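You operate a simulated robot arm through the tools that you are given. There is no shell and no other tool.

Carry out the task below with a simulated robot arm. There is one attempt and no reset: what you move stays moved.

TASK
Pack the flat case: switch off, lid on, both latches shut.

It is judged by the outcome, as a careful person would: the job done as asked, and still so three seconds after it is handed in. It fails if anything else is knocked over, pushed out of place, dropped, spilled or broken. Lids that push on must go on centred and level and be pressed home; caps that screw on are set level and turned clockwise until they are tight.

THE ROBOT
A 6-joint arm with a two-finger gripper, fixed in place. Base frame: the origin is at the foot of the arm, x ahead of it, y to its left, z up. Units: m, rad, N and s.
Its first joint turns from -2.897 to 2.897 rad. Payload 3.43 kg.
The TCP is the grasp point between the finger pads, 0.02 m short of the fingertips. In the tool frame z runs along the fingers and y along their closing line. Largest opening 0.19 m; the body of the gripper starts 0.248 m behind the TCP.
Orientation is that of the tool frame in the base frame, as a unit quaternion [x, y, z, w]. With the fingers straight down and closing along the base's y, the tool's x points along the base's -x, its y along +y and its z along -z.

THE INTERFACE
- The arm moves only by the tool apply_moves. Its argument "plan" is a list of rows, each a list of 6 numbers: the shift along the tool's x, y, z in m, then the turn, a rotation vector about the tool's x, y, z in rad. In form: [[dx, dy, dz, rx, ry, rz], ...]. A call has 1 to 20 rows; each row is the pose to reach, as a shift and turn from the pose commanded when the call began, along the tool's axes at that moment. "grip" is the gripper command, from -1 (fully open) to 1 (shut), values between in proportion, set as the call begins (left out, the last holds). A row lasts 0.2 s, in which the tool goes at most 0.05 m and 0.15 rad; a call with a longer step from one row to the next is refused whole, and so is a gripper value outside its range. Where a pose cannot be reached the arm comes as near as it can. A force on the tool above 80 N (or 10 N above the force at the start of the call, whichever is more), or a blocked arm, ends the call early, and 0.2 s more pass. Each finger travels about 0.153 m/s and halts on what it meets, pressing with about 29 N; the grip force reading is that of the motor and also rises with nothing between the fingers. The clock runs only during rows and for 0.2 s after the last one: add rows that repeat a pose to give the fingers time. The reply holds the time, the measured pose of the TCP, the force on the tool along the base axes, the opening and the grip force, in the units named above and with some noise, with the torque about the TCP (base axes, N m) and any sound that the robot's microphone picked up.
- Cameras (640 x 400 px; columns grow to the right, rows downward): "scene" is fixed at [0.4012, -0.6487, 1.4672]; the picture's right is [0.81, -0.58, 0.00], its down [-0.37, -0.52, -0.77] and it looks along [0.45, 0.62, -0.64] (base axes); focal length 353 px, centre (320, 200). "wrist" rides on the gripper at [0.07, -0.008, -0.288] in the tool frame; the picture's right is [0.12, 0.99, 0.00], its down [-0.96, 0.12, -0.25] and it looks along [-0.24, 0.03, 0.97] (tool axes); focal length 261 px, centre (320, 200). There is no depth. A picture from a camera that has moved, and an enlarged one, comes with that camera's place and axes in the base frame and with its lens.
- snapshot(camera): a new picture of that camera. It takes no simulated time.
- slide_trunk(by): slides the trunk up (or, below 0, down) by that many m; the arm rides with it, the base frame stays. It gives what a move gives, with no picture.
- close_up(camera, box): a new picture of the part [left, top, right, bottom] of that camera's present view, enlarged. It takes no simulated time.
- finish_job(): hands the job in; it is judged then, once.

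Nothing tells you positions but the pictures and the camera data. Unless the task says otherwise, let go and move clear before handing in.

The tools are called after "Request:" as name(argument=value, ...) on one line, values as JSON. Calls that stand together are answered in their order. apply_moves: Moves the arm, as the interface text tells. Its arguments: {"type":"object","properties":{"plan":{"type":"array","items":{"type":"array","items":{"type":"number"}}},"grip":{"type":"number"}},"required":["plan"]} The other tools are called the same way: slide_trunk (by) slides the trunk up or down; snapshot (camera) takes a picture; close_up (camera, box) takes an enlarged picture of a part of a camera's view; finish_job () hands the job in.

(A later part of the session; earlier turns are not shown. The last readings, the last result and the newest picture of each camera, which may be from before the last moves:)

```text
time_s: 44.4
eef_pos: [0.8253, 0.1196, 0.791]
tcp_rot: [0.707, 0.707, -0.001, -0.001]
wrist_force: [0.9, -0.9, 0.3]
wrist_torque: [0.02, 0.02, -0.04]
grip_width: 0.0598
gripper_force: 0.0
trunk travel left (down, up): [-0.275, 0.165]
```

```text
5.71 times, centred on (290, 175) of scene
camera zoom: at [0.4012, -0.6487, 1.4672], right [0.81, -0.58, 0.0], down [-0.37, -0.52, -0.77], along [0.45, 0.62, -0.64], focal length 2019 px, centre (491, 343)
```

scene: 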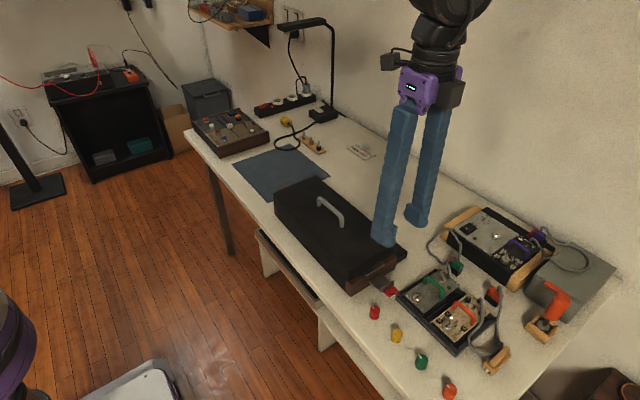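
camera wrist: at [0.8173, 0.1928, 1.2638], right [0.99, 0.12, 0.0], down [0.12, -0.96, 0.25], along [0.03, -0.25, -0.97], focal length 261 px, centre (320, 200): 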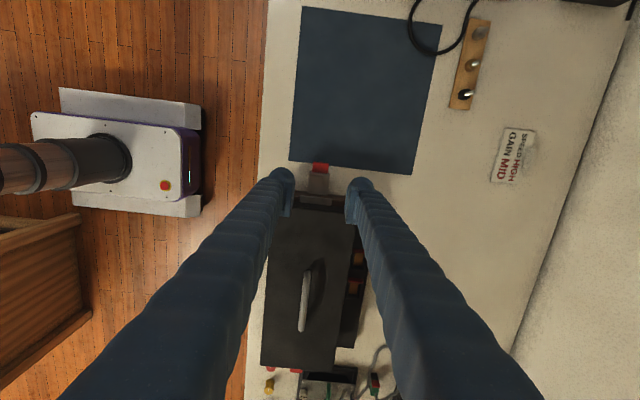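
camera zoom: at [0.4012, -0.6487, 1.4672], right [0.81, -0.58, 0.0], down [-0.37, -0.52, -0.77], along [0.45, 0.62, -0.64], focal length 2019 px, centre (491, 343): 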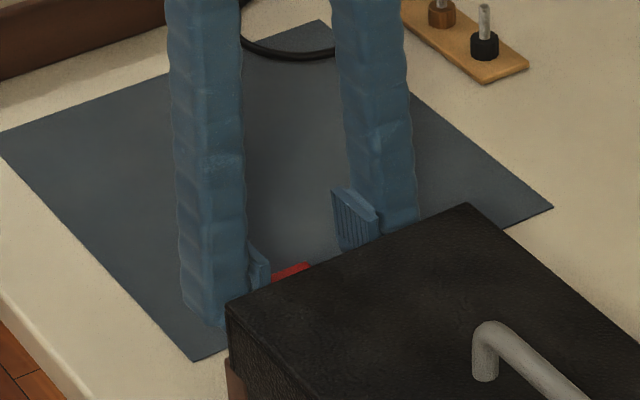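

The latch springs back to open when released, so I need one continuous motion. I'll re-grip further outboard, at the lip, so the fingers clear the lid's tab and the latch can pivot between the pads. Then I'll swing it most of the way up.

Request:
apply_moves(plan=[[0.007, 0, 0.008, 0, 0, 0], [0.0135, 0, 0.016, 0, 0, 0], [0.0135, 0, 0.021, 0, 0, 0], [0.0135, 0, 0.021, 0, 0, 0]])

Request:
apply_moves(plan=[[0, 0, 0, 0, 0, 0], [0, 0, 0, 0, 0, 0], [0, 0, 0, 0, 0, 0], [0, 0, 0, 0, 0, 0]], grip=1)

Request:
close_up(camera="wrist", box=[260, 110, 380, 220])

```text
time_s: 45.4
eef_pos: [0.8262, 0.1332, 0.7685]
tcp_rot: [0.707, 0.707, 0.0, 0.0]
wrist_force: [-0.7, -0.8, 0.1]
wrist_torque: [0.03, 0.01, -0.01]
grip_width: 0.0598
gripper_force: 0.0
trunk travel left (down, up): [-0.275, 0.165]
```

```text
time_s: 46.4
eef_pos: [0.8256, 0.1327, 0.7693]
tcp_rot: [0.707, 0.708, 0.0, -0.001]
wrist_force: [0.0, 1.2, -1.0]
wrist_torque: [0.08, -0.05, -0.01]
grip_width: 0.0383
gripper_force: 45.3
trunk travel left (down, up): [-0.275, 0.165]
```

```text
3.64 times, centred on (320, 165) of wrist
camera zoom: at [0.8171, 0.201, 1.0566], right [0.99, 0.12, 0.0], down [0.12, -0.96, 0.25], along [0.03, -0.25, -0.97], focal length 948 px, centre (320, 327)
```

zoom: 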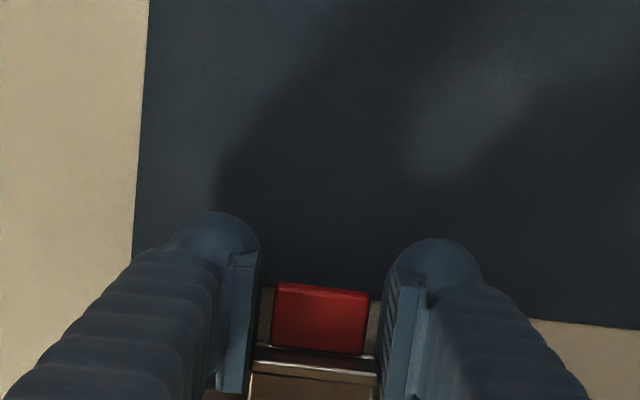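

Request:
apply_moves(plan=[[-0.0002, 0, -0.0037, 0, 0, 0], [-0.0006, 0, -0.0073, 0, 0, 0], [-0.0014, 0, -0.0109, 0, 0, 0], [-0.0025, 0, -0.0144, 0, 0, 0], [-0.004, 0, -0.0178, 0, 0, 0], [-0.0056, 0, -0.021, 0, 0, 0], [-0.0076, 0, -0.0241, 0, 0, 0], [-0.0098, 0, -0.027, 0, 0, 0], [-0.0123, 0, -0.0297, 0, 0, 0], [-0.015, 0, -0.0322, 0, 0, 0]])

Request:
close_up(camera="wrist", box=[260, 110, 380, 220])

Request:
close_up(camera="scene", box=[250, 140, 330, 210])

```text
time_s: 48.6
eef_pos: [0.8247, 0.1205, 0.8004]
tcp_rot: [0.706, 0.708, 0.0, -0.001]
wrist_force: [-9.6, 17.6, -15.6]
wrist_torque: [1.27, -0.03, -0.14]
grip_width: 0.039
gripper_force: 45.1
trunk travel left (down, up): [-0.275, 0.165]
```

```text
3.64 times, centred on (320, 165) of wrist
camera zoom: at [0.8173, 0.1874, 1.0886], right [0.99, 0.12, 0.0], down [0.12, -0.96, 0.25], along [0.03, -0.25, -0.97], focal length 948 px, centre (320, 327)
```

zoom: 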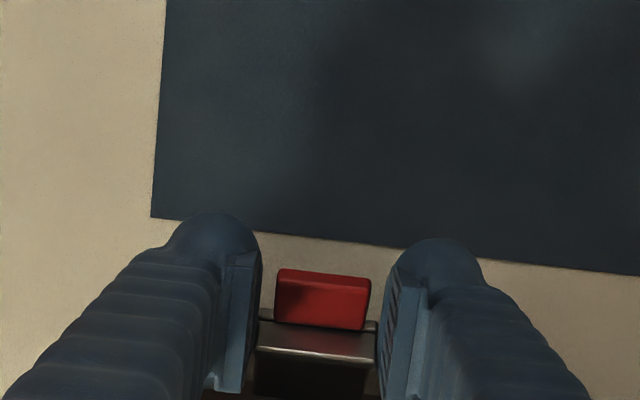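

```text
5.71 times, centred on (290, 175) of scene
camera zoom: at [0.4012, -0.6487, 1.4672], right [0.81, -0.58, 0.0], down [-0.37, -0.52, -0.77], along [0.45, 0.62, -0.64], focal length 2019 px, centre (491, 343)
```

zoom: 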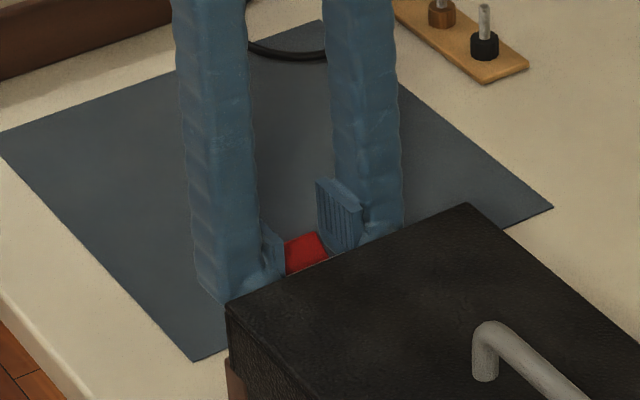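

The hinge itself gives little resistance; the force comes from the latch trying to turn inside the grip. I'll tilt the tool along with the latch, as a rigid rotation about the hinge, which should relieve that.

Request:
apply_moves(plan=[[-0.0021, 0, -0.0021, 0, 0.055, 0], [-0.0043, 0, -0.004, 0, 0.109, 0], [-0.0066, 0, -0.0059, 0, 0.164, 0], [-0.009, 0, -0.0077, 0, 0.218, 0], [-0.0114, 0, -0.0094, 0, 0.273, 0], [-0.0138, 0, -0.011, 0, 0.327, 0], [-0.0163, 0, -0.0126, 0, 0.382, 0], [-0.0189, 0, -0.014, 0, 0.436, 0]])

Request:
close_up(camera="wrist", box=[240, 100, 400, 240])

Request:
close_up(camera="scene", box=[250, 130, 350, 210])

```text
time_s: 50.4
eef_pos: [0.8246, 0.098, 0.8141]
tcp_rot: [0.691, 0.69, 0.151, -0.153]
wrist_force: [-8.0, 4.6, -26.4]
wrist_torque: [0.67, 0.23, -0.25]
grip_width: 0.0388
gripper_force: 45.1
trunk travel left (down, up): [-0.275, 0.165]
```

```text
2.86 times, centred on (320, 170) of wrist
camera zoom: at [0.8176, 0.0386, 1.1041], right [0.99, 0.11, 0.05], down [0.12, -0.98, -0.18], along [0.03, 0.19, -0.98], focal length 745 px, centre (320, 286)
```

zoom: 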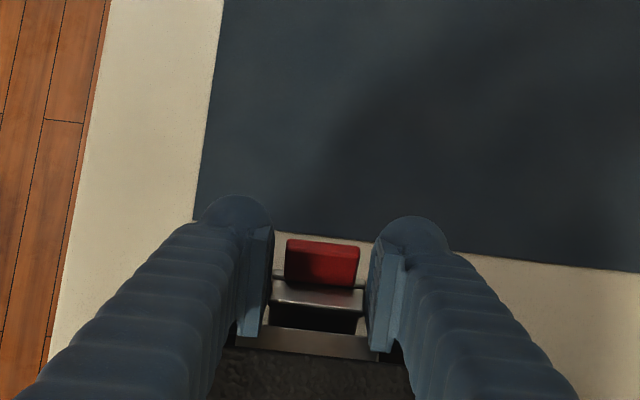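

```text
5.00 times, centred on (300, 170) of scene
camera zoom: at [0.4012, -0.6487, 1.4672], right [0.81, -0.58, 0.0], down [-0.37, -0.52, -0.77], along [0.45, 0.62, -0.64], focal length 1767 px, centre (420, 350)
```

zoom: 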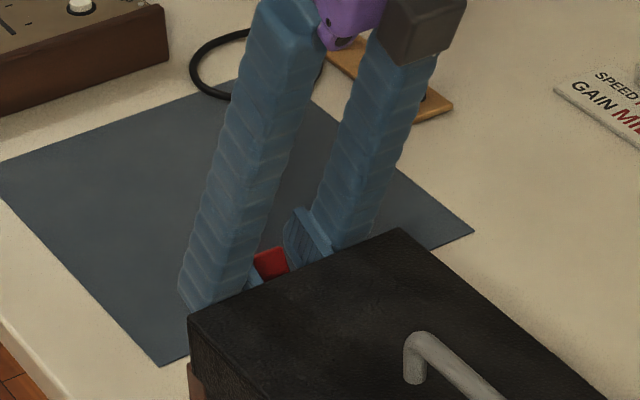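

The latch is now at roughly 65 to 70°. I'll bring it a little further in, easing off the upward pull and leaning slightly less so the fingers clear the lid edge.

Request:
apply_moves(plan=[[-0.002, 0, -0.0006, 0, -0.02, 0], [-0.004, 0, -0.0012, 0, -0.035, 0], [-0.006, 0, -0.0018, 0, -0.055, 0], [-0.0084, 0, -0.0023, 0, -0.07, 0]])

Request:
close_up(camera="wrist", box=[240, 100, 400, 240])

Request:
close_up(camera="scene", box=[260, 140, 340, 200])

```text
time_s: 51.4
eef_pos: [0.826, 0.0933, 0.8162]
tcp_rot: [0.695, 0.695, 0.128, -0.13]
wrist_force: [-9.6, 37.6, 6.0]
wrist_torque: [1.43, 0.18, -0.62]
grip_width: 0.0389
gripper_force: 44.8
trunk travel left (down, up): [-0.275, 0.165]
```

```text
2.86 times, centred on (320, 170) of wrist
camera zoom: at [0.817, 0.0537, 1.1097], right [0.99, 0.11, 0.04], down [0.12, -0.99, -0.11], along [0.03, 0.12, -0.99], focal length 745 px, centre (320, 286)
```

zoom: 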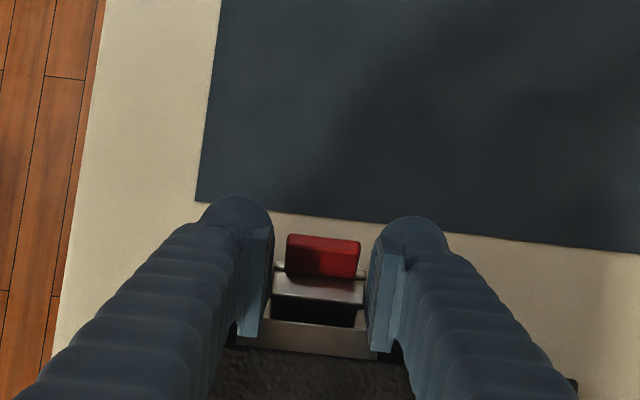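

```text
6.67 times, centred on (300, 170) of scene
camera zoom: at [0.4012, -0.6487, 1.4672], right [0.81, -0.58, 0.0], down [-0.37, -0.52, -0.77], along [0.45, 0.62, -0.64], focal length 2356 px, centre (453, 400)
```

zoom: 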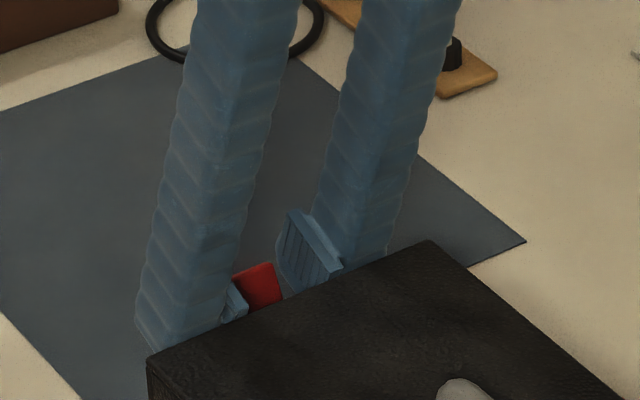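

The fingers are now fouling the lid's tab while the latch is only at about 60°. A better grip is the narrower red tab itself, which has a longer lever and keeps the fingertips above the lid tab when shut. I'll open and see what the latch does from here.

Request:
apply_moves(plan=[[0, 0, 0, 0, 0, 0], [0, 0, 0, 0, 0, 0], [0, 0, 0, 0, 0, 0]], grip=0.37)

Request:
close_up(camera="wrist", box=[240, 100, 400, 240])

Request:
close_up(camera="scene", box=[260, 140, 420, 300])

```text
time_s: 52.2
eef_pos: [0.8242, 0.0903, 0.8124]
tcp_rot: [0.695, 0.696, 0.127, -0.129]
wrist_force: [0.9, 11.6, 5.4]
wrist_torque: [-0.24, -0.03, -0.06]
grip_width: 0.0587
gripper_force: 0.1
trunk travel left (down, up): [-0.275, 0.165]
```

```text
2.86 times, centred on (320, 170) of wrist
camera zoom: at [0.8168, 0.0513, 1.1063], right [0.99, 0.11, 0.04], down [0.12, -0.99, -0.11], along [0.03, 0.12, -0.99], focal length 745 px, centre (320, 286)
```

zoom: 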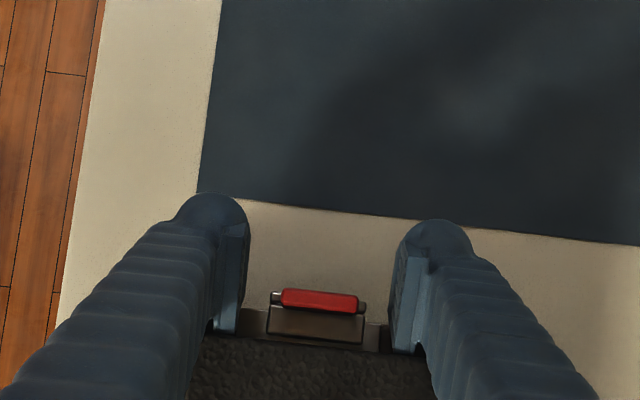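

```text
2.50 times, centred on (340, 220) of scene
camera zoom: at [0.4012, -0.6487, 1.4672], right [0.81, -0.58, 0.0], down [-0.37, -0.52, -0.77], along [0.45, 0.62, -0.64], focal length 884 px, centre (270, 150)
```

zoom: 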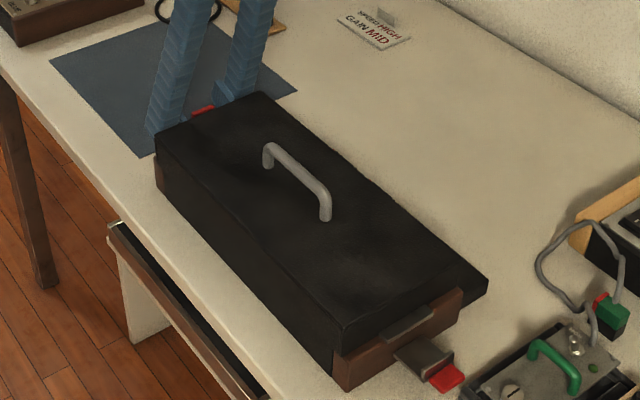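

When released, the latch swung over to the closed side on its own, so it is bistable. I'll back the fingers outward and up, return the tool upright, and inspect.

Request:
apply_moves(plan=[[0.0094, 0, 0.0036, 0, 0, 0], [0.0187, 0, 0.0072, 0, 0, 0], [0.0259, 0, -0.0115, 0, -0.05, 0], [0.033, 0, -0.03, 0, -0.12, 0], [0.0402, 0, -0.0489, 0, -0.2, 0], [0.0473, 0, -0.0676, 0, -0.28, 0], [0.0545, 0, -0.0862, 0, -0.364, 0], [0.0617, 0, -0.105, 0, -0.364, 0], [0.0617, 0, -0.105, 0, -0.364, 0]])

Request:
snapshot(camera="wrist")

Request:
close_up(camera="wrist", box=[250, 130, 390, 240])

Request:
close_up(camera="scene", box=[260, 140, 420, 300])

```text
time_s: 54.2
eef_pos: [0.825, 0.109, 0.9335]
tcp_rot: [0.707, 0.707, 0.0, -0.001]
wrist_force: [-0.7, -0.8, 0.8]
wrist_torque: [0.08, 0.0, 0.01]
grip_width: 0.0597
gripper_force: 0.1
trunk travel left (down, up): [-0.275, 0.165]
```

```text
taken
camera wrist: at [0.8177, 0.177, 1.2216], right [0.99, 0.12, 0.0], down [0.12, -0.96, 0.25], along [0.03, -0.24, -0.97], focal length 261 px, centre (320, 200)
```

wrist: 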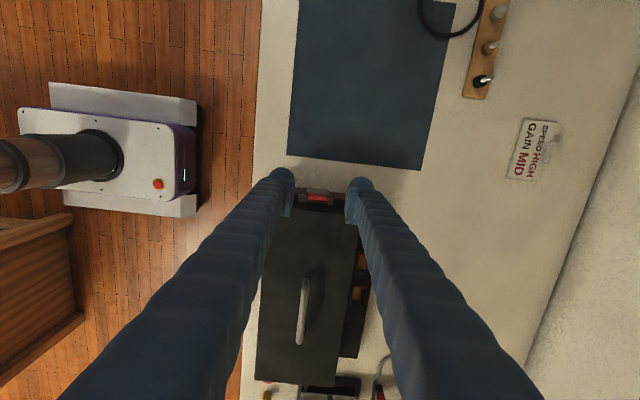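

```text
3.64 times, centred on (320, 185) of wrist
camera zoom: at [0.8177, 0.177, 1.2216], right [0.99, 0.12, 0.0], down [0.12, -0.96, 0.25], along [0.03, -0.24, -0.97], focal length 948 px, centre (320, 254)
```

zoom: 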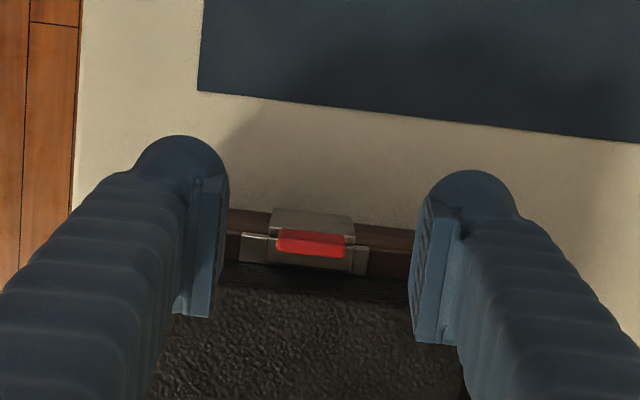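

```text
2.50 times, centred on (340, 220) of scene
camera zoom: at [0.4012, -0.6487, 1.4672], right [0.81, -0.58, 0.0], down [-0.37, -0.52, -0.77], along [0.45, 0.62, -0.64], focal length 884 px, centre (270, 150)
```

zoom: 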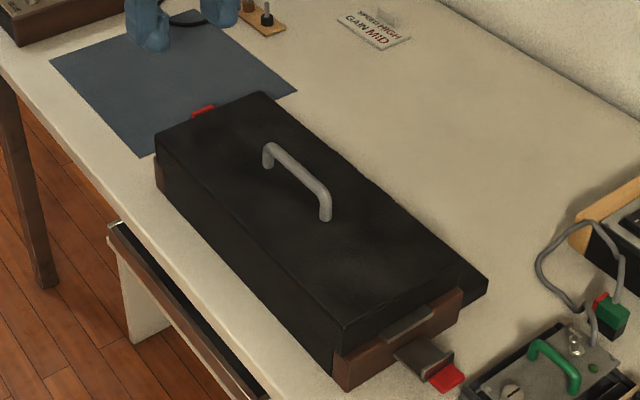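

The +y latch is standing upright with its lip over the lid's tab. I didn't hear a click, so I'll press the red tab gently inward with closed fingers to make sure it is home.

Request:
apply_moves(plan=[[0.011, 0, 0, 0, 0, 0], [0.023, 0, 0, 0, 0, 0], [0.023, 0, 0.03, 0, 0, 0], [0.023, 0, 0.065, 0, 0, 0], [0.023, 0, 0.095, 0, 0, 0], [0.023, 0, 0.1055, 0, 0, 0], [0.023, 0, 0.1055, 0, 0, 0]], grip=1)

Request:
close_up(camera="wrist", box=[250, 130, 390, 240])

Request:
close_up(camera="scene", box=[260, 140, 340, 200])

```text
time_s: 55.8
eef_pos: [0.8245, 0.1337, 0.8284]
tcp_rot: [0.707, 0.707, 0.001, -0.001]
wrist_force: [0.6, 0.5, -0.4]
wrist_torque: [0.02, 0.02, -0.02]
grip_width: 0.0
gripper_force: 29.5
trunk travel left (down, up): [-0.275, 0.165]
```

```text
3.64 times, centred on (320, 185) of wrist
camera zoom: at [0.817, 0.2008, 1.116], right [0.99, 0.12, 0.0], down [0.12, -0.96, 0.25], along [0.03, -0.24, -0.97], focal length 948 px, centre (320, 254)
```

zoom: 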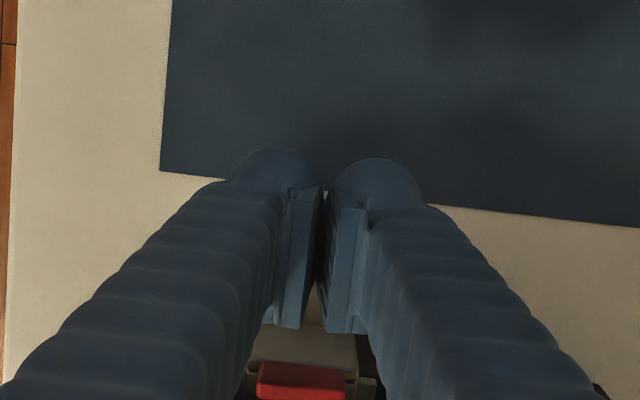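

```text
6.67 times, centred on (300, 170) of scene
camera zoom: at [0.4012, -0.6487, 1.4672], right [0.81, -0.58, 0.0], down [-0.37, -0.52, -0.77], along [0.45, 0.62, -0.64], focal length 2356 px, centre (453, 400)
```

zoom: 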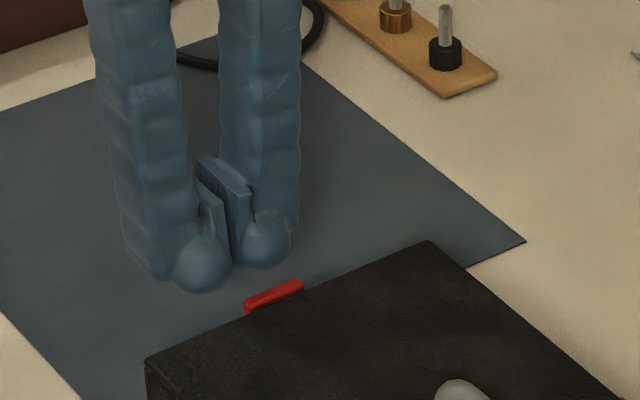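

Request:
apply_moves(plan=[[-0.01, 0, 0, 0, 0, 0], [-0.018, 0, 0, 0, 0, 0], [-0.022, 0, 0, 0, 0, 0], [-0.024, 0, 0, 0, 0, 0]])

```text
time_s: 56.8
eef_pos: [0.8247, 0.1099, 0.8293]
tcp_rot: [0.707, 0.707, 0.0, -0.001]
wrist_force: [0.8, 0.1, 0.5]
wrist_torque: [-0.02, 0.0, -0.01]
grip_width: 0.0001
gripper_force: 28.7
trunk travel left (down, up): [-0.275, 0.165]
```

Request:
apply_moves(plan=[[-0.002, 0, 0, 0, 0, 0], [-0.004, 0, 0, 0, 0, 0], [-0.005, 0, 0, 0, 0, 0]])

```text
time_s: 57.6
eef_pos: [0.8245, 0.1068, 0.8283]
tcp_rot: [0.707, 0.707, 0.001, -0.001]
wrist_force: [1.6, 25.0, -1.3]
wrist_torque: [0.24, -0.03, 0.02]
grip_width: 0.006
gripper_force: 34.6
trunk travel left (down, up): [-0.275, 0.165]
```

I got a stiff stop at 25 N with no more travel, so the latch is against its closed limit. I'll back off and look from above.

Request:
apply_moves(plan=[[0.005, 0, 0, 0, 0, 0], [0.02, 0, 0, 0, 0, 0], [0.04, 0, -0.02, 0, 0, 0], [0.04, 0, -0.06, 0, 0, 0], [0.04, 0, -0.1, 0, 0, 0], [0.03, 0, -0.14, 0, 0, 0], [0.03, 0, -0.14, 0, 0, 0]])

Request:
close_up(camera="wrist", box=[250, 150, 390, 260])

Request:
close_up(camera="scene", box=[260, 150, 340, 210])

```text
time_s: 59.2
eef_pos: [0.8261, 0.1334, 0.9681]
tcp_rot: [0.707, 0.707, 0.0, -0.001]
wrist_force: [0.0, -0.9, -0.7]
wrist_torque: [0.05, -0.01, 0.0]
grip_width: 0.0
gripper_force: 34.5
trunk travel left (down, up): [-0.275, 0.165]
```

```text
3.64 times, centred on (320, 205) of wrist
camera zoom: at [0.8174, 0.2015, 1.2562], right [0.99, 0.12, 0.0], down [0.12, -0.96, 0.25], along [0.03, -0.24, -0.97], focal length 948 px, centre (320, 182)
```

zoom: 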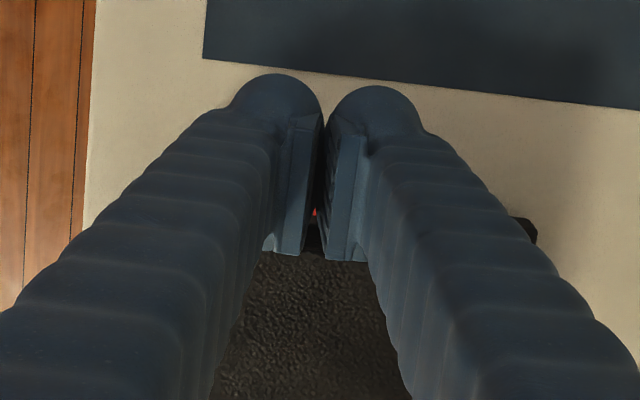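

```text
6.67 times, centred on (300, 180) of scene
camera zoom: at [0.4012, -0.6487, 1.4672], right [0.81, -0.58, 0.0], down [-0.37, -0.52, -0.77], along [0.45, 0.62, -0.64], focal length 2356 px, centre (453, 333)
```

zoom: 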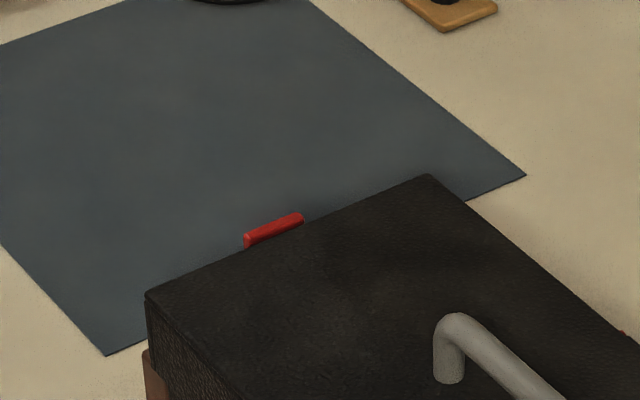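

The +y latch is shut. Now the −y latch: before bringing fingers near it, I need the exact positions and heights of the red knob and the module tray beside it.

Request:
apply_moves(plan=[[-0.045, 0, -0.02, 0, 0, 0], [-0.09, 0, -0.02, 0, 0, 0], [-0.135, 0, -0.02, 0, 0, 0], [-0.18, 0, -0.02, 0, 0, 0], [-0.225, 0, -0.02, 0, 0, 0], [-0.27, -0.005, -0.02, 0, 0, 0], [-0.315, -0.015, -0.02, 0, 0, 0], [-0.36, -0.025, -0.02, 0, 0, 0], [-0.405, -0.03, -0.02, 0, 0, 0], [-0.44, -0.03, -0.02, 0, 0, 0], [-0.455, -0.03, -0.02, 0, 0, 0], [-0.455, -0.03, -0.02, 0, 0, 0]], grip=-0.3)

Request:
snapshot(camera="wrist")

Request:
close_up(camera="wrist", box=[270, 110, 430, 240])

Request:
close_up(camera="scene", box=[355, 250, 445, 325])

Request:
close_up(camera="scene", box=[250, 140, 430, 310])

```text
time_s: 61.8
eef_pos: [0.7967, -0.3211, 0.9894]
tcp_rot: [0.707, 0.708, 0.0, -0.002]
wrist_force: [0.0, 0.5, -0.1]
wrist_torque: [-0.01, 0.02, -0.02]
grip_width: 0.1235
gripper_force: 0.0
trunk travel left (down, up): [-0.275, 0.165]
```

```text
taken
camera wrist: at [0.7876, -0.2536, 1.2763], right [0.99, 0.12, 0.0], down [0.12, -0.96, 0.25], along [0.03, -0.24, -0.97], focal length 261 px, centre (320, 200)
```

wrist: 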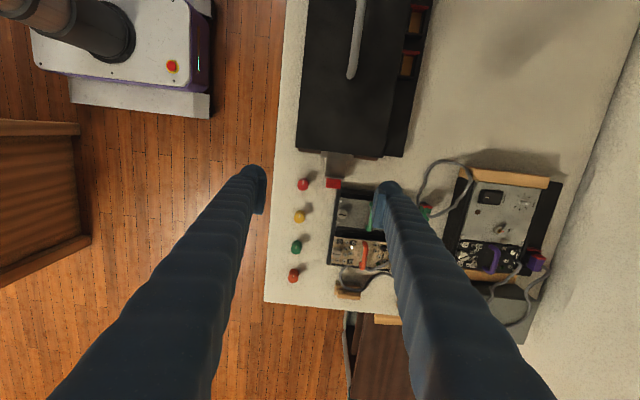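

```text
3.08 times, centred on (350, 175) of wrist
camera zoom: at [0.7876, -0.2536, 1.2763], right [0.99, 0.12, 0.0], down [0.12, -0.96, 0.25], along [0.03, -0.24, -0.97], focal length 802 px, centre (228, 277)
```

zoom: 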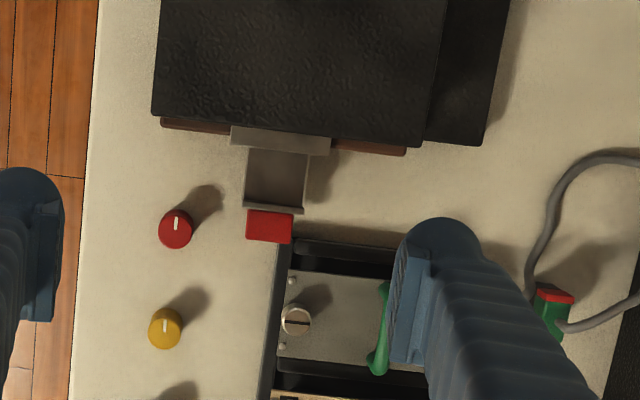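

```text
5.33 times, centred on (400, 288) of scene
camera zoom: at [0.4012, -0.6487, 1.4672], right [0.81, -0.58, 0.0], down [-0.37, -0.52, -0.77], along [0.45, 0.62, -0.64], focal length 1885 px, centre (-107, -267)
```

zoom: 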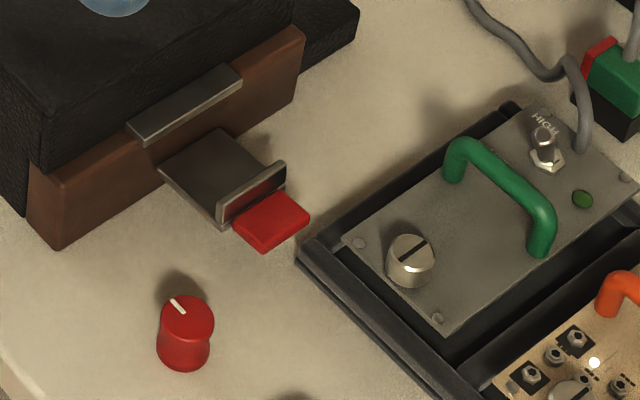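

```text
2.35 times, centred on (340, 225) of scene
camera zoom: at [0.4012, -0.6487, 1.4672], right [0.81, -0.58, 0.0], down [-0.37, -0.52, -0.77], along [0.45, 0.62, -0.64], focal length 832 px, centre (273, 141)
```

zoom: 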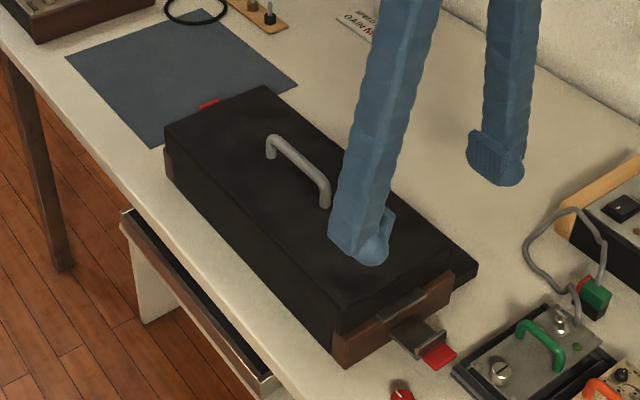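

The knob is at about (0.765, −0.355), the tray corner at about (0.84, −0.353), and the latch plate spans x 0.806 to 0.846 with its lip at y −0.332. Gripping at y −0.327 should clear both, so I'll position above it with a narrow opening and verify.

Request:
apply_moves(plan=[[-0.003, 0.015, 0.0, 0, 0, 0], [-0.006, 0.0295, 0.0, 0, 0, 0], [-0.006, 0.0295, 0.04, 0, 0, 0], [-0.006, 0.0295, 0.08, 0, 0, 0], [-0.006, 0.0295, 0.12, 0, 0, 0], [-0.006, 0.0295, 0.145, 0, 0, 0], [-0.006, 0.0295, 0.145, 0, 0, 0]], grip=0.495)

Request:
close_up(camera="wrist", box=[250, 100, 400, 230])

Request:
close_up(camera="scene", box=[350, 220, 450, 320])

```text
time_s: 63.4
eef_pos: [0.8246, -0.3283, 0.843]
tcp_rot: [0.708, 0.706, 0.001, -0.001]
wrist_force: [-0.3, -0.3, 0.0]
wrist_torque: [-0.01, -0.03, -0.01]
grip_width: 0.0481
gripper_force: 0.2
trunk travel left (down, up): [-0.275, 0.165]
```

```text
3.08 times, centred on (325, 165) of wrist
camera zoom: at [0.8165, -0.2593, 1.1311], right [0.99, 0.12, 0.0], down [0.12, -0.96, 0.25], along [0.03, -0.24, -0.97], focal length 802 px, centre (305, 308)
```

zoom: 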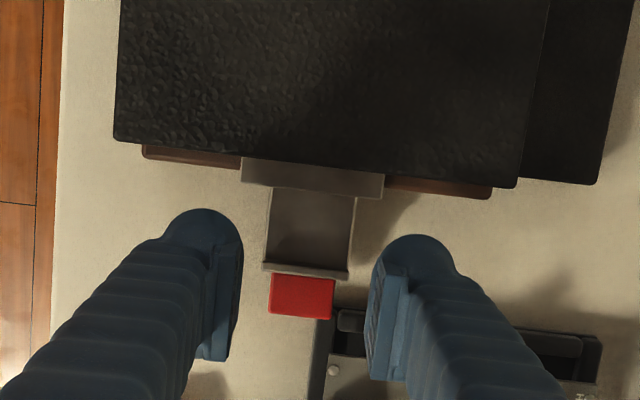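

```text
4.00 times, centred on (400, 270) of scene
camera zoom: at [0.4012, -0.6487, 1.4672], right [0.81, -0.58, 0.0], down [-0.37, -0.52, -0.77], along [0.45, 0.62, -0.64], focal length 1414 px, centre (0, -80)
```

zoom: 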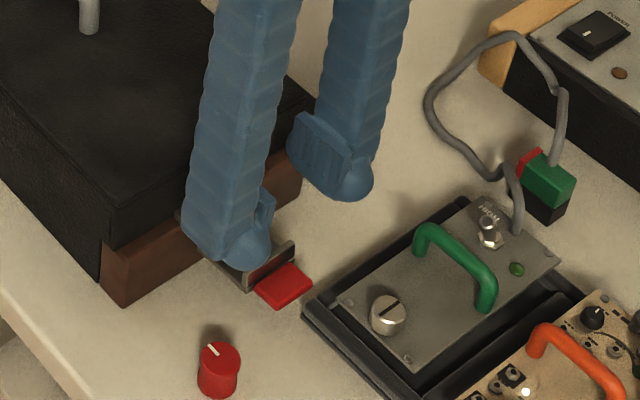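

The fingers are centred on the latch with clearance to the knob and tray. I'll lower to grip height in slow steps.

Request:
apply_moves(plan=[[0.0005, 0.001, 0.025, 0, 0, 0], [0.001, 0.001, 0.045, 0, 0, 0], [0.001, 0.001, 0.056, 0, 0, 0]])

Request:
close_up(camera="wrist", box=[250, 100, 400, 230])

Request:
close_up(camera="scene", box=[360, 235, 440, 315])

```text
time_s: 64.2
eef_pos: [0.8251, -0.3266, 0.7864]
tcp_rot: [0.706, 0.708, 0.0, 0.0]
wrist_force: [0.8, 0.3, 0.4]
wrist_torque: [-0.03, 0.01, -0.02]
grip_width: 0.0481
gripper_force: 0.1
trunk travel left (down, up): [-0.275, 0.165]
```

```text
3.08 times, centred on (325, 165) of wrist
camera zoom: at [0.8177, -0.258, 1.0747], right [0.99, 0.12, 0.0], down [0.12, -0.96, 0.25], along [0.03, -0.24, -0.97], focal length 802 px, centre (305, 308)
```

zoom: 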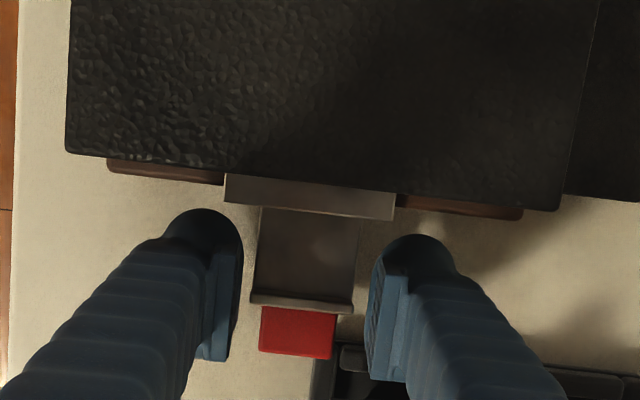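

```text
5.00 times, centred on (400, 275) of scene
camera zoom: at [0.4012, -0.6487, 1.4672], right [0.81, -0.58, 0.0], down [-0.37, -0.52, -0.77], along [0.45, 0.62, -0.64], focal length 1767 px, centre (-80, -175)
```

zoom: 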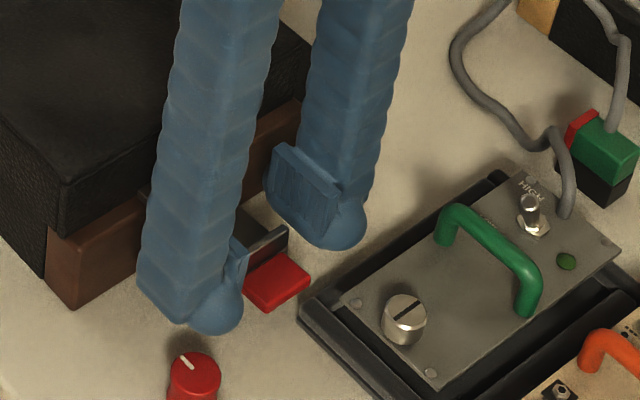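

Request:
apply_moves(plan=[[0, 0, 0.006, 0, 0, 0], [0, 0, 0.012, 0, 0, 0], [0, 0, 0.0165, 0, 0, 0], [0, 0, 0.0165, 0, 0, 0]])

Request:
close_up(camera="scene", box=[360, 235, 440, 315])

```text
time_s: 65.2
eef_pos: [0.8268, -0.3249, 0.7704]
tcp_rot: [0.707, 0.707, 0.0, -0.001]
wrist_force: [0.2, 0.7, 1.2]
wrist_torque: [0.02, 0.04, 0.03]
grip_width: 0.0483
gripper_force: 0.0
trunk travel left (down, up): [-0.275, 0.165]
```

```text
5.00 times, centred on (400, 275) of scene
camera zoom: at [0.4012, -0.6487, 1.4672], right [0.81, -0.58, 0.0], down [-0.37, -0.52, -0.77], along [0.45, 0.62, -0.64], focal length 1767 px, centre (-80, -175)
```

zoom: 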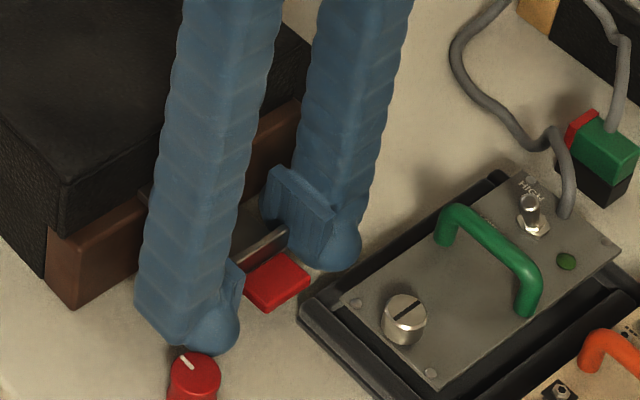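

The knob and tray are undisturbed. I'll close with a light grip command this time so the latch can pivot between the pads.

Request:
apply_moves(plan=[[0, 0, 0, 0, 0, 0], [0, 0, 0, 0, 0, 0], [0, 0, 0, 0, 0, 0]], grip=0.63)

```text
time_s: 66.0
eef_pos: [0.8249, -0.3265, 0.7698]
tcp_rot: [0.707, 0.707, 0.0, -0.001]
wrist_force: [-8.3, -1.0, -2.0]
wrist_torque: [-0.1, 0.07, 0.0]
grip_width: 0.0386
gripper_force: 45.0
trunk travel left (down, up): [-0.275, 0.165]
```

Request:
apply_moves(plan=[[0, -0.0005, 0, 0, 0, 0], [0, -0.0008, 0, 0, 0, 0]], grip=0.602)

```text
time_s: 66.6
eef_pos: [0.8243, -0.3268, 0.771]
tcp_rot: [0.707, 0.707, 0.0, -0.001]
wrist_force: [-6.6, -3.0, -1.8]
wrist_torque: [-0.08, 0.01, 0.06]
grip_width: 0.0386
gripper_force: 45.2
trunk travel left (down, up): [-0.275, 0.165]
```

The grip force is the same either way, so I'll swing with the tool tilting along at first and then sliding round the hinge arc, up to about 50°.

Request:
apply_moves(plan=[[0.0005, 0, -0.0027, 0, -0.087, 0], [0.0012, 0, -0.0054, 0, -0.175, 0], [0.0021, 0, -0.008, 0, -0.262, 0], [0.0037, 0, -0.0125, 0, -0.262, 0], [0.0057, 0, -0.0168, 0, -0.262, 0], [0.0074, 0, -0.0194, 0, -0.262, 0], [0.0094, 0, -0.0219, 0, -0.262, 0], [0.0115, 0, -0.0242, 0, -0.262, 0], [0.0138, 0, -0.0264, 0, -0.262, 0]])

Request:
close_up(camera="wrist", box=[250, 100, 400, 230])

Request:
close_up(camera="scene", box=[350, 225, 440, 315])

```text
time_s: 68.6
eef_pos: [0.8255, -0.3142, 0.7959]
tcp_rot: [0.701, 0.702, -0.091, 0.092]
wrist_force: [-11.3, -14.6, -15.0]
wrist_torque: [-0.86, 0.01, 0.04]
grip_width: 0.0391
gripper_force: 45.1
trunk travel left (down, up): [-0.275, 0.165]
```

```text
3.08 times, centred on (325, 165) of wrist
camera zoom: at [0.8174, -0.1734, 1.0568], right [0.99, 0.12, -0.03], down [0.12, -0.87, 0.49], along [0.03, -0.49, -0.87], focal length 802 px, centre (305, 308)
```

zoom: 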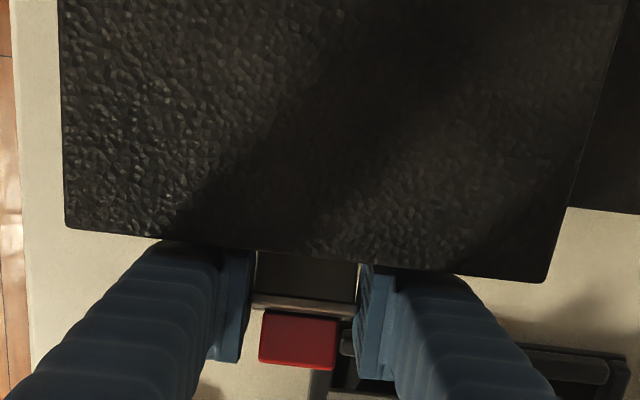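

```text
4.44 times, centred on (395, 270) of scene
camera zoom: at [0.4012, -0.6487, 1.4672], right [0.81, -0.58, 0.0], down [-0.37, -0.52, -0.77], along [0.45, 0.62, -0.64], focal length 1571 px, centre (-13, -111)
```

zoom: 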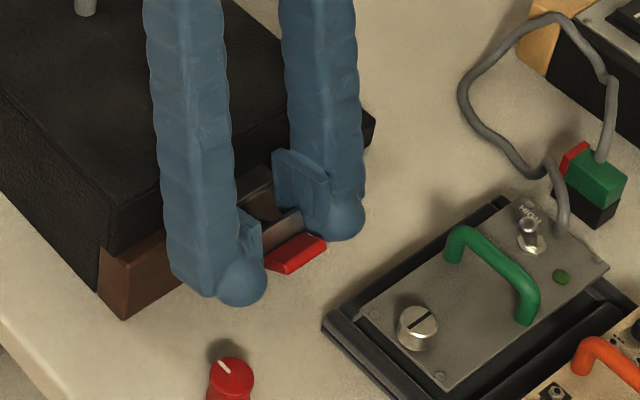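

The latch is at about 40° and the fingers are now well above the knob and tray. I'll continue along the arc to about 55 to 60°, watching for contact with the lid tab.

Request:
apply_moves(plan=[[0.0019, 0, -0.0025, 0, 0, 0], [0.003, 0, -0.0038, 0, 0, 0], [0.0041, 0, -0.0052, 0, 0, 0]])

Request:
close_up(camera="wrist", box=[250, 100, 400, 230])

Request:
close_up(camera="scene", box=[350, 225, 440, 315])

```text
time_s: 69.4
eef_pos: [0.825, -0.3103, 0.8003]
tcp_rot: [0.701, 0.701, -0.092, 0.092]
wrist_force: [-14.4, -29.7, -15.8]
wrist_torque: [-1.13, 0.07, 0.06]
grip_width: 0.0389
gripper_force: 44.7
trunk travel left (down, up): [-0.275, 0.165]
```

```text
3.08 times, centred on (325, 165) of wrist
camera zoom: at [0.8173, -0.1692, 1.0603], right [0.99, 0.12, -0.03], down [0.12, -0.87, 0.49], along [0.03, -0.49, -0.87], focal length 802 px, centre (305, 308)
```

zoom: 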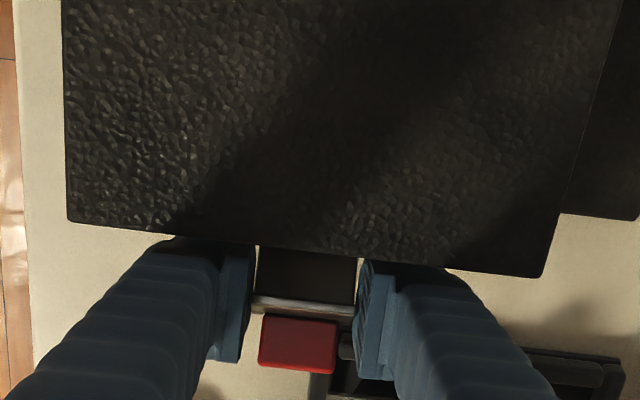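

```text
4.44 times, centred on (395, 270) of scene
camera zoom: at [0.4012, -0.6487, 1.4672], right [0.81, -0.58, 0.0], down [-0.37, -0.52, -0.77], along [0.45, 0.62, -0.64], focal length 1571 px, centre (-13, -111)
```

zoom: 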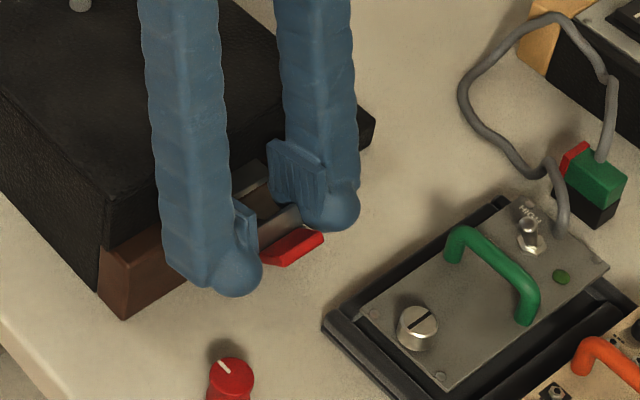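

Request:
apply_moves(plan=[[0.001, 0, -0.0014, 0, 0.02, 0], [0.002, 0, -0.0028, 0, 0.04, 0], [0.0031, 0, -0.0042, 0, 0.06, 0], [0.0037, 0, -0.005, 0, 0.08, 0]])

Request:
close_up(camera="wrist", box=[250, 100, 400, 230])

Request:
close_up(camera="scene", box=[350, 225, 440, 315])

```text
time_s: 70.4
eef_pos: [0.8249, -0.3096, 0.8026]
tcp_rot: [0.703, 0.705, -0.067, 0.065]
wrist_force: [11.6, -23.4, -29.3]
wrist_torque: [-0.89, 0.28, 0.03]
grip_width: 0.039
gripper_force: 45.1
trunk travel left (down, up): [-0.275, 0.165]
stopped in row 4: the force on the tool passed its limit at 81 N (the readings are from after the stop); the commanded pose is now the measured one
```

```text
3.08 times, centred on (325, 165) of wrist
camera zoom: at [0.8176, -0.1889, 1.071], right [0.99, 0.12, -0.03], down [0.12, -0.9, 0.42], along [0.03, -0.42, -0.91], focal length 802 px, centre (305, 308)
```

zoom: 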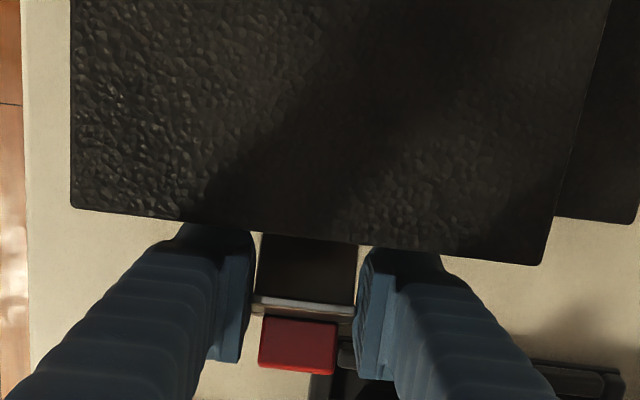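

```text
4.44 times, centred on (395, 270) of scene
camera zoom: at [0.4012, -0.6487, 1.4672], right [0.81, -0.58, 0.0], down [-0.37, -0.52, -0.77], along [0.45, 0.62, -0.64], focal length 1571 px, centre (-13, -111)
```

zoom: 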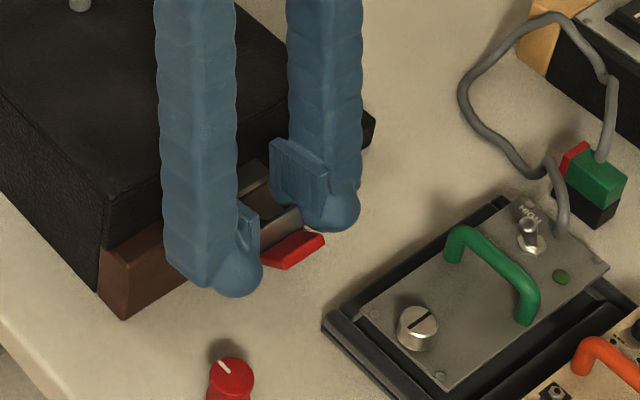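

The fingers met the lid tab and the call stopped, but nothing has shifted in the pictures. The latch is at about 45°, so I'll release and see which way it goes.

Request:
apply_moves(plan=[[-0.001, 0, 0, 0, 0, 0], [-0.001, 0, 0, 0, 0, 0]], grip=0.48)

Request:
close_up(camera="wrist", box=[250, 100, 400, 230])

Request:
close_up(camera="scene", box=[350, 225, 440, 315])

```text
time_s: 71.0
eef_pos: [0.8238, -0.308, 0.8077]
tcp_rot: [0.703, 0.705, -0.066, 0.066]
wrist_force: [-3.3, -10.5, 12.7]
wrist_torque: [0.08, 0.01, -0.03]
grip_width: 0.0496
gripper_force: 0.4
trunk travel left (down, up): [-0.275, 0.165]
```

```text
3.08 times, centred on (325, 165) of wrist
camera zoom: at [0.8152, -0.1865, 1.0764], right [0.99, 0.12, -0.02], down [0.12, -0.9, 0.42], along [0.03, -0.42, -0.91], focal length 802 px, centre (305, 308)
```

zoom: 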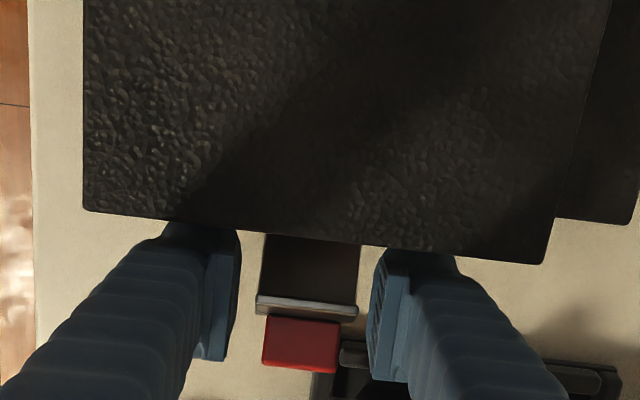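

```text
4.44 times, centred on (395, 270) of scene
camera zoom: at [0.4012, -0.6487, 1.4672], right [0.81, -0.58, 0.0], down [-0.37, -0.52, -0.77], along [0.45, 0.62, -0.64], focal length 1571 px, centre (-13, -111)
```

zoom: 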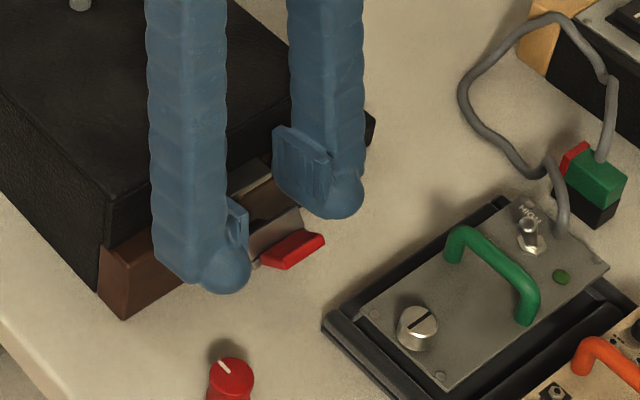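

The latch has stayed raised at about 45° after release. I'll ease the fingers outward and up without touching it and see if it holds.

Request:
apply_moves(plan=[[-0.004, 0, 0.0, 0, 0, 0], [-0.008, 0, 0.0, 0, 0, 0]])

Request:
close_up(camera="wrist", box=[250, 100, 400, 230])

Request:
close_up(camera="scene", box=[350, 225, 440, 315])

```text
time_s: 71.6
eef_pos: [0.8238, -0.3134, 0.8061]
tcp_rot: [0.703, 0.705, -0.067, 0.065]
wrist_force: [0.4, 0.2, 1.1]
wrist_torque: [0.0, -0.01, 0.02]
grip_width: 0.0493
gripper_force: 0.1
trunk travel left (down, up): [-0.275, 0.165]
```

```text
3.08 times, centred on (325, 165) of wrist
camera zoom: at [0.8159, -0.1929, 1.0759], right [0.99, 0.12, -0.02], down [0.12, -0.9, 0.42], along [0.03, -0.42, -0.91], focal length 802 px, centre (305, 308)
```

zoom: 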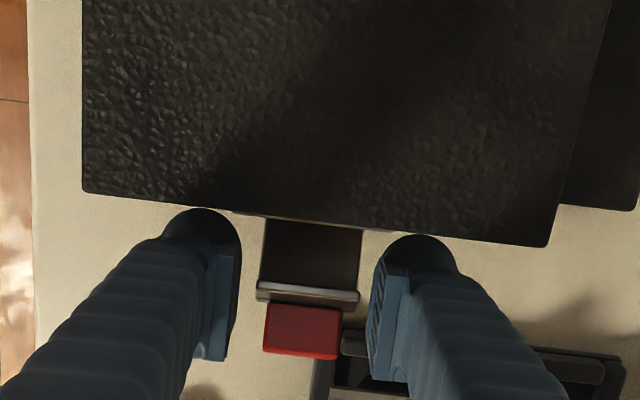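

```text
4.44 times, centred on (395, 270) of scene
camera zoom: at [0.4012, -0.6487, 1.4672], right [0.81, -0.58, 0.0], down [-0.37, -0.52, -0.77], along [0.45, 0.62, -0.64], focal length 1571 px, centre (-13, -111)
```

zoom: 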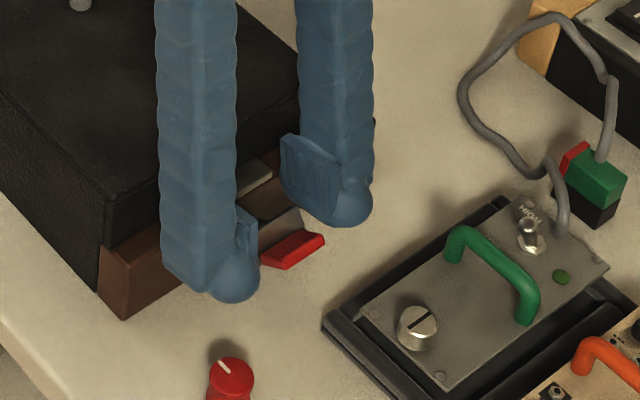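

The latch holds its angle. I'll lift the fingers straight up off it, move outside, and close them so I can push the tab the rest of the way from the outside.

Request:
apply_moves(plan=[[-0.0028, 0, -0.0147, 0, 0, 0], [-0.0074, 0, -0.0393, 0, 0, 0], [-0.0148, 0, -0.0786, 0, 0, 0], [-0.0344, 0, -0.075, 0, 0.06, 0], [-0.0541, 0, -0.0712, 0, 0.12, 0], [-0.0737, 0, -0.0675, 0, 0.187, 0], [-0.0954, 0, -0.0634, 0, 0.187, 0], [-0.0954, 0, -0.0634, 0, 0.187, 0]])

Request:
apply_moves(plan=[[0, 0.001, 0, 0, 0, 0], [0, 0.001, 0, 0, 0, 0]], grip=1)

Request:
snapshot(camera="wrist")

Request:
close_up(camera="scene", box=[345, 220, 445, 320])

```text
time_s: 73.4
eef_pos: [0.8239, -0.3972, 0.8865]
tcp_rot: [0.707, 0.707, -0.001, 0.0]
wrist_force: [-0.9, -0.2, -0.1]
wrist_torque: [0.01, 0.01, -0.02]
grip_width: 0.0491
gripper_force: 0.0
trunk travel left (down, up): [-0.275, 0.165]
```

```text
time_s: 74.0
eef_pos: [0.8248, -0.3971, 0.8862]
tcp_rot: [0.707, 0.708, -0.001, 0.0]
wrist_force: [-0.8, -0.2, 0.0]
wrist_torque: [-0.01, -0.01, 0.0]
grip_width: 0.0
gripper_force: 28.5
trunk travel left (down, up): [-0.275, 0.165]
```

```text
taken
camera wrist: at [0.8173, -0.3284, 1.174], right [0.99, 0.12, 0.0], down [0.12, -0.96, 0.25], along [0.03, -0.25, -0.97], focal length 261 px, centre (320, 200)
```

wrist: 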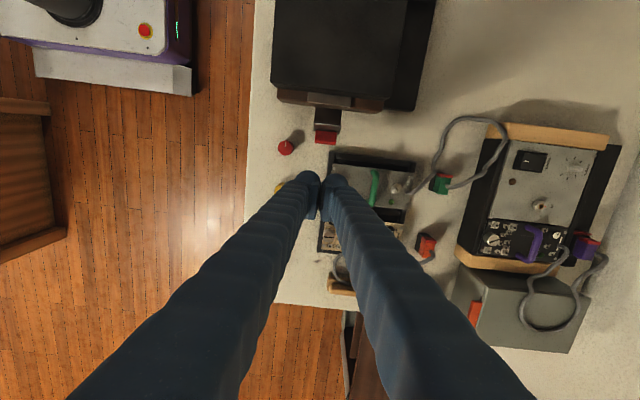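

```text
4.00 times, centred on (395, 270) of scene
camera zoom: at [0.4012, -0.6487, 1.4672], right [0.81, -0.58, 0.0], down [-0.37, -0.52, -0.77], along [0.45, 0.62, -0.64], focal length 1414 px, centre (20, -80)
```

zoom: 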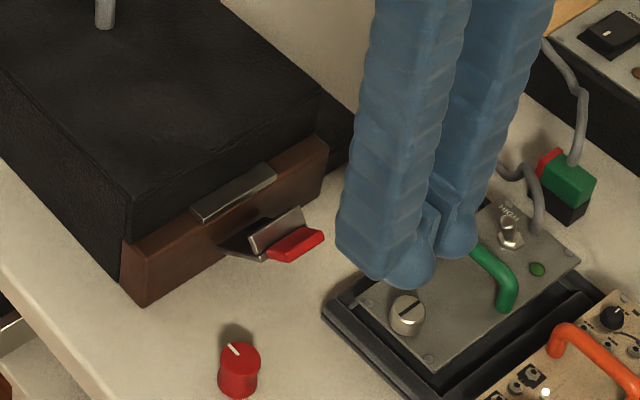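

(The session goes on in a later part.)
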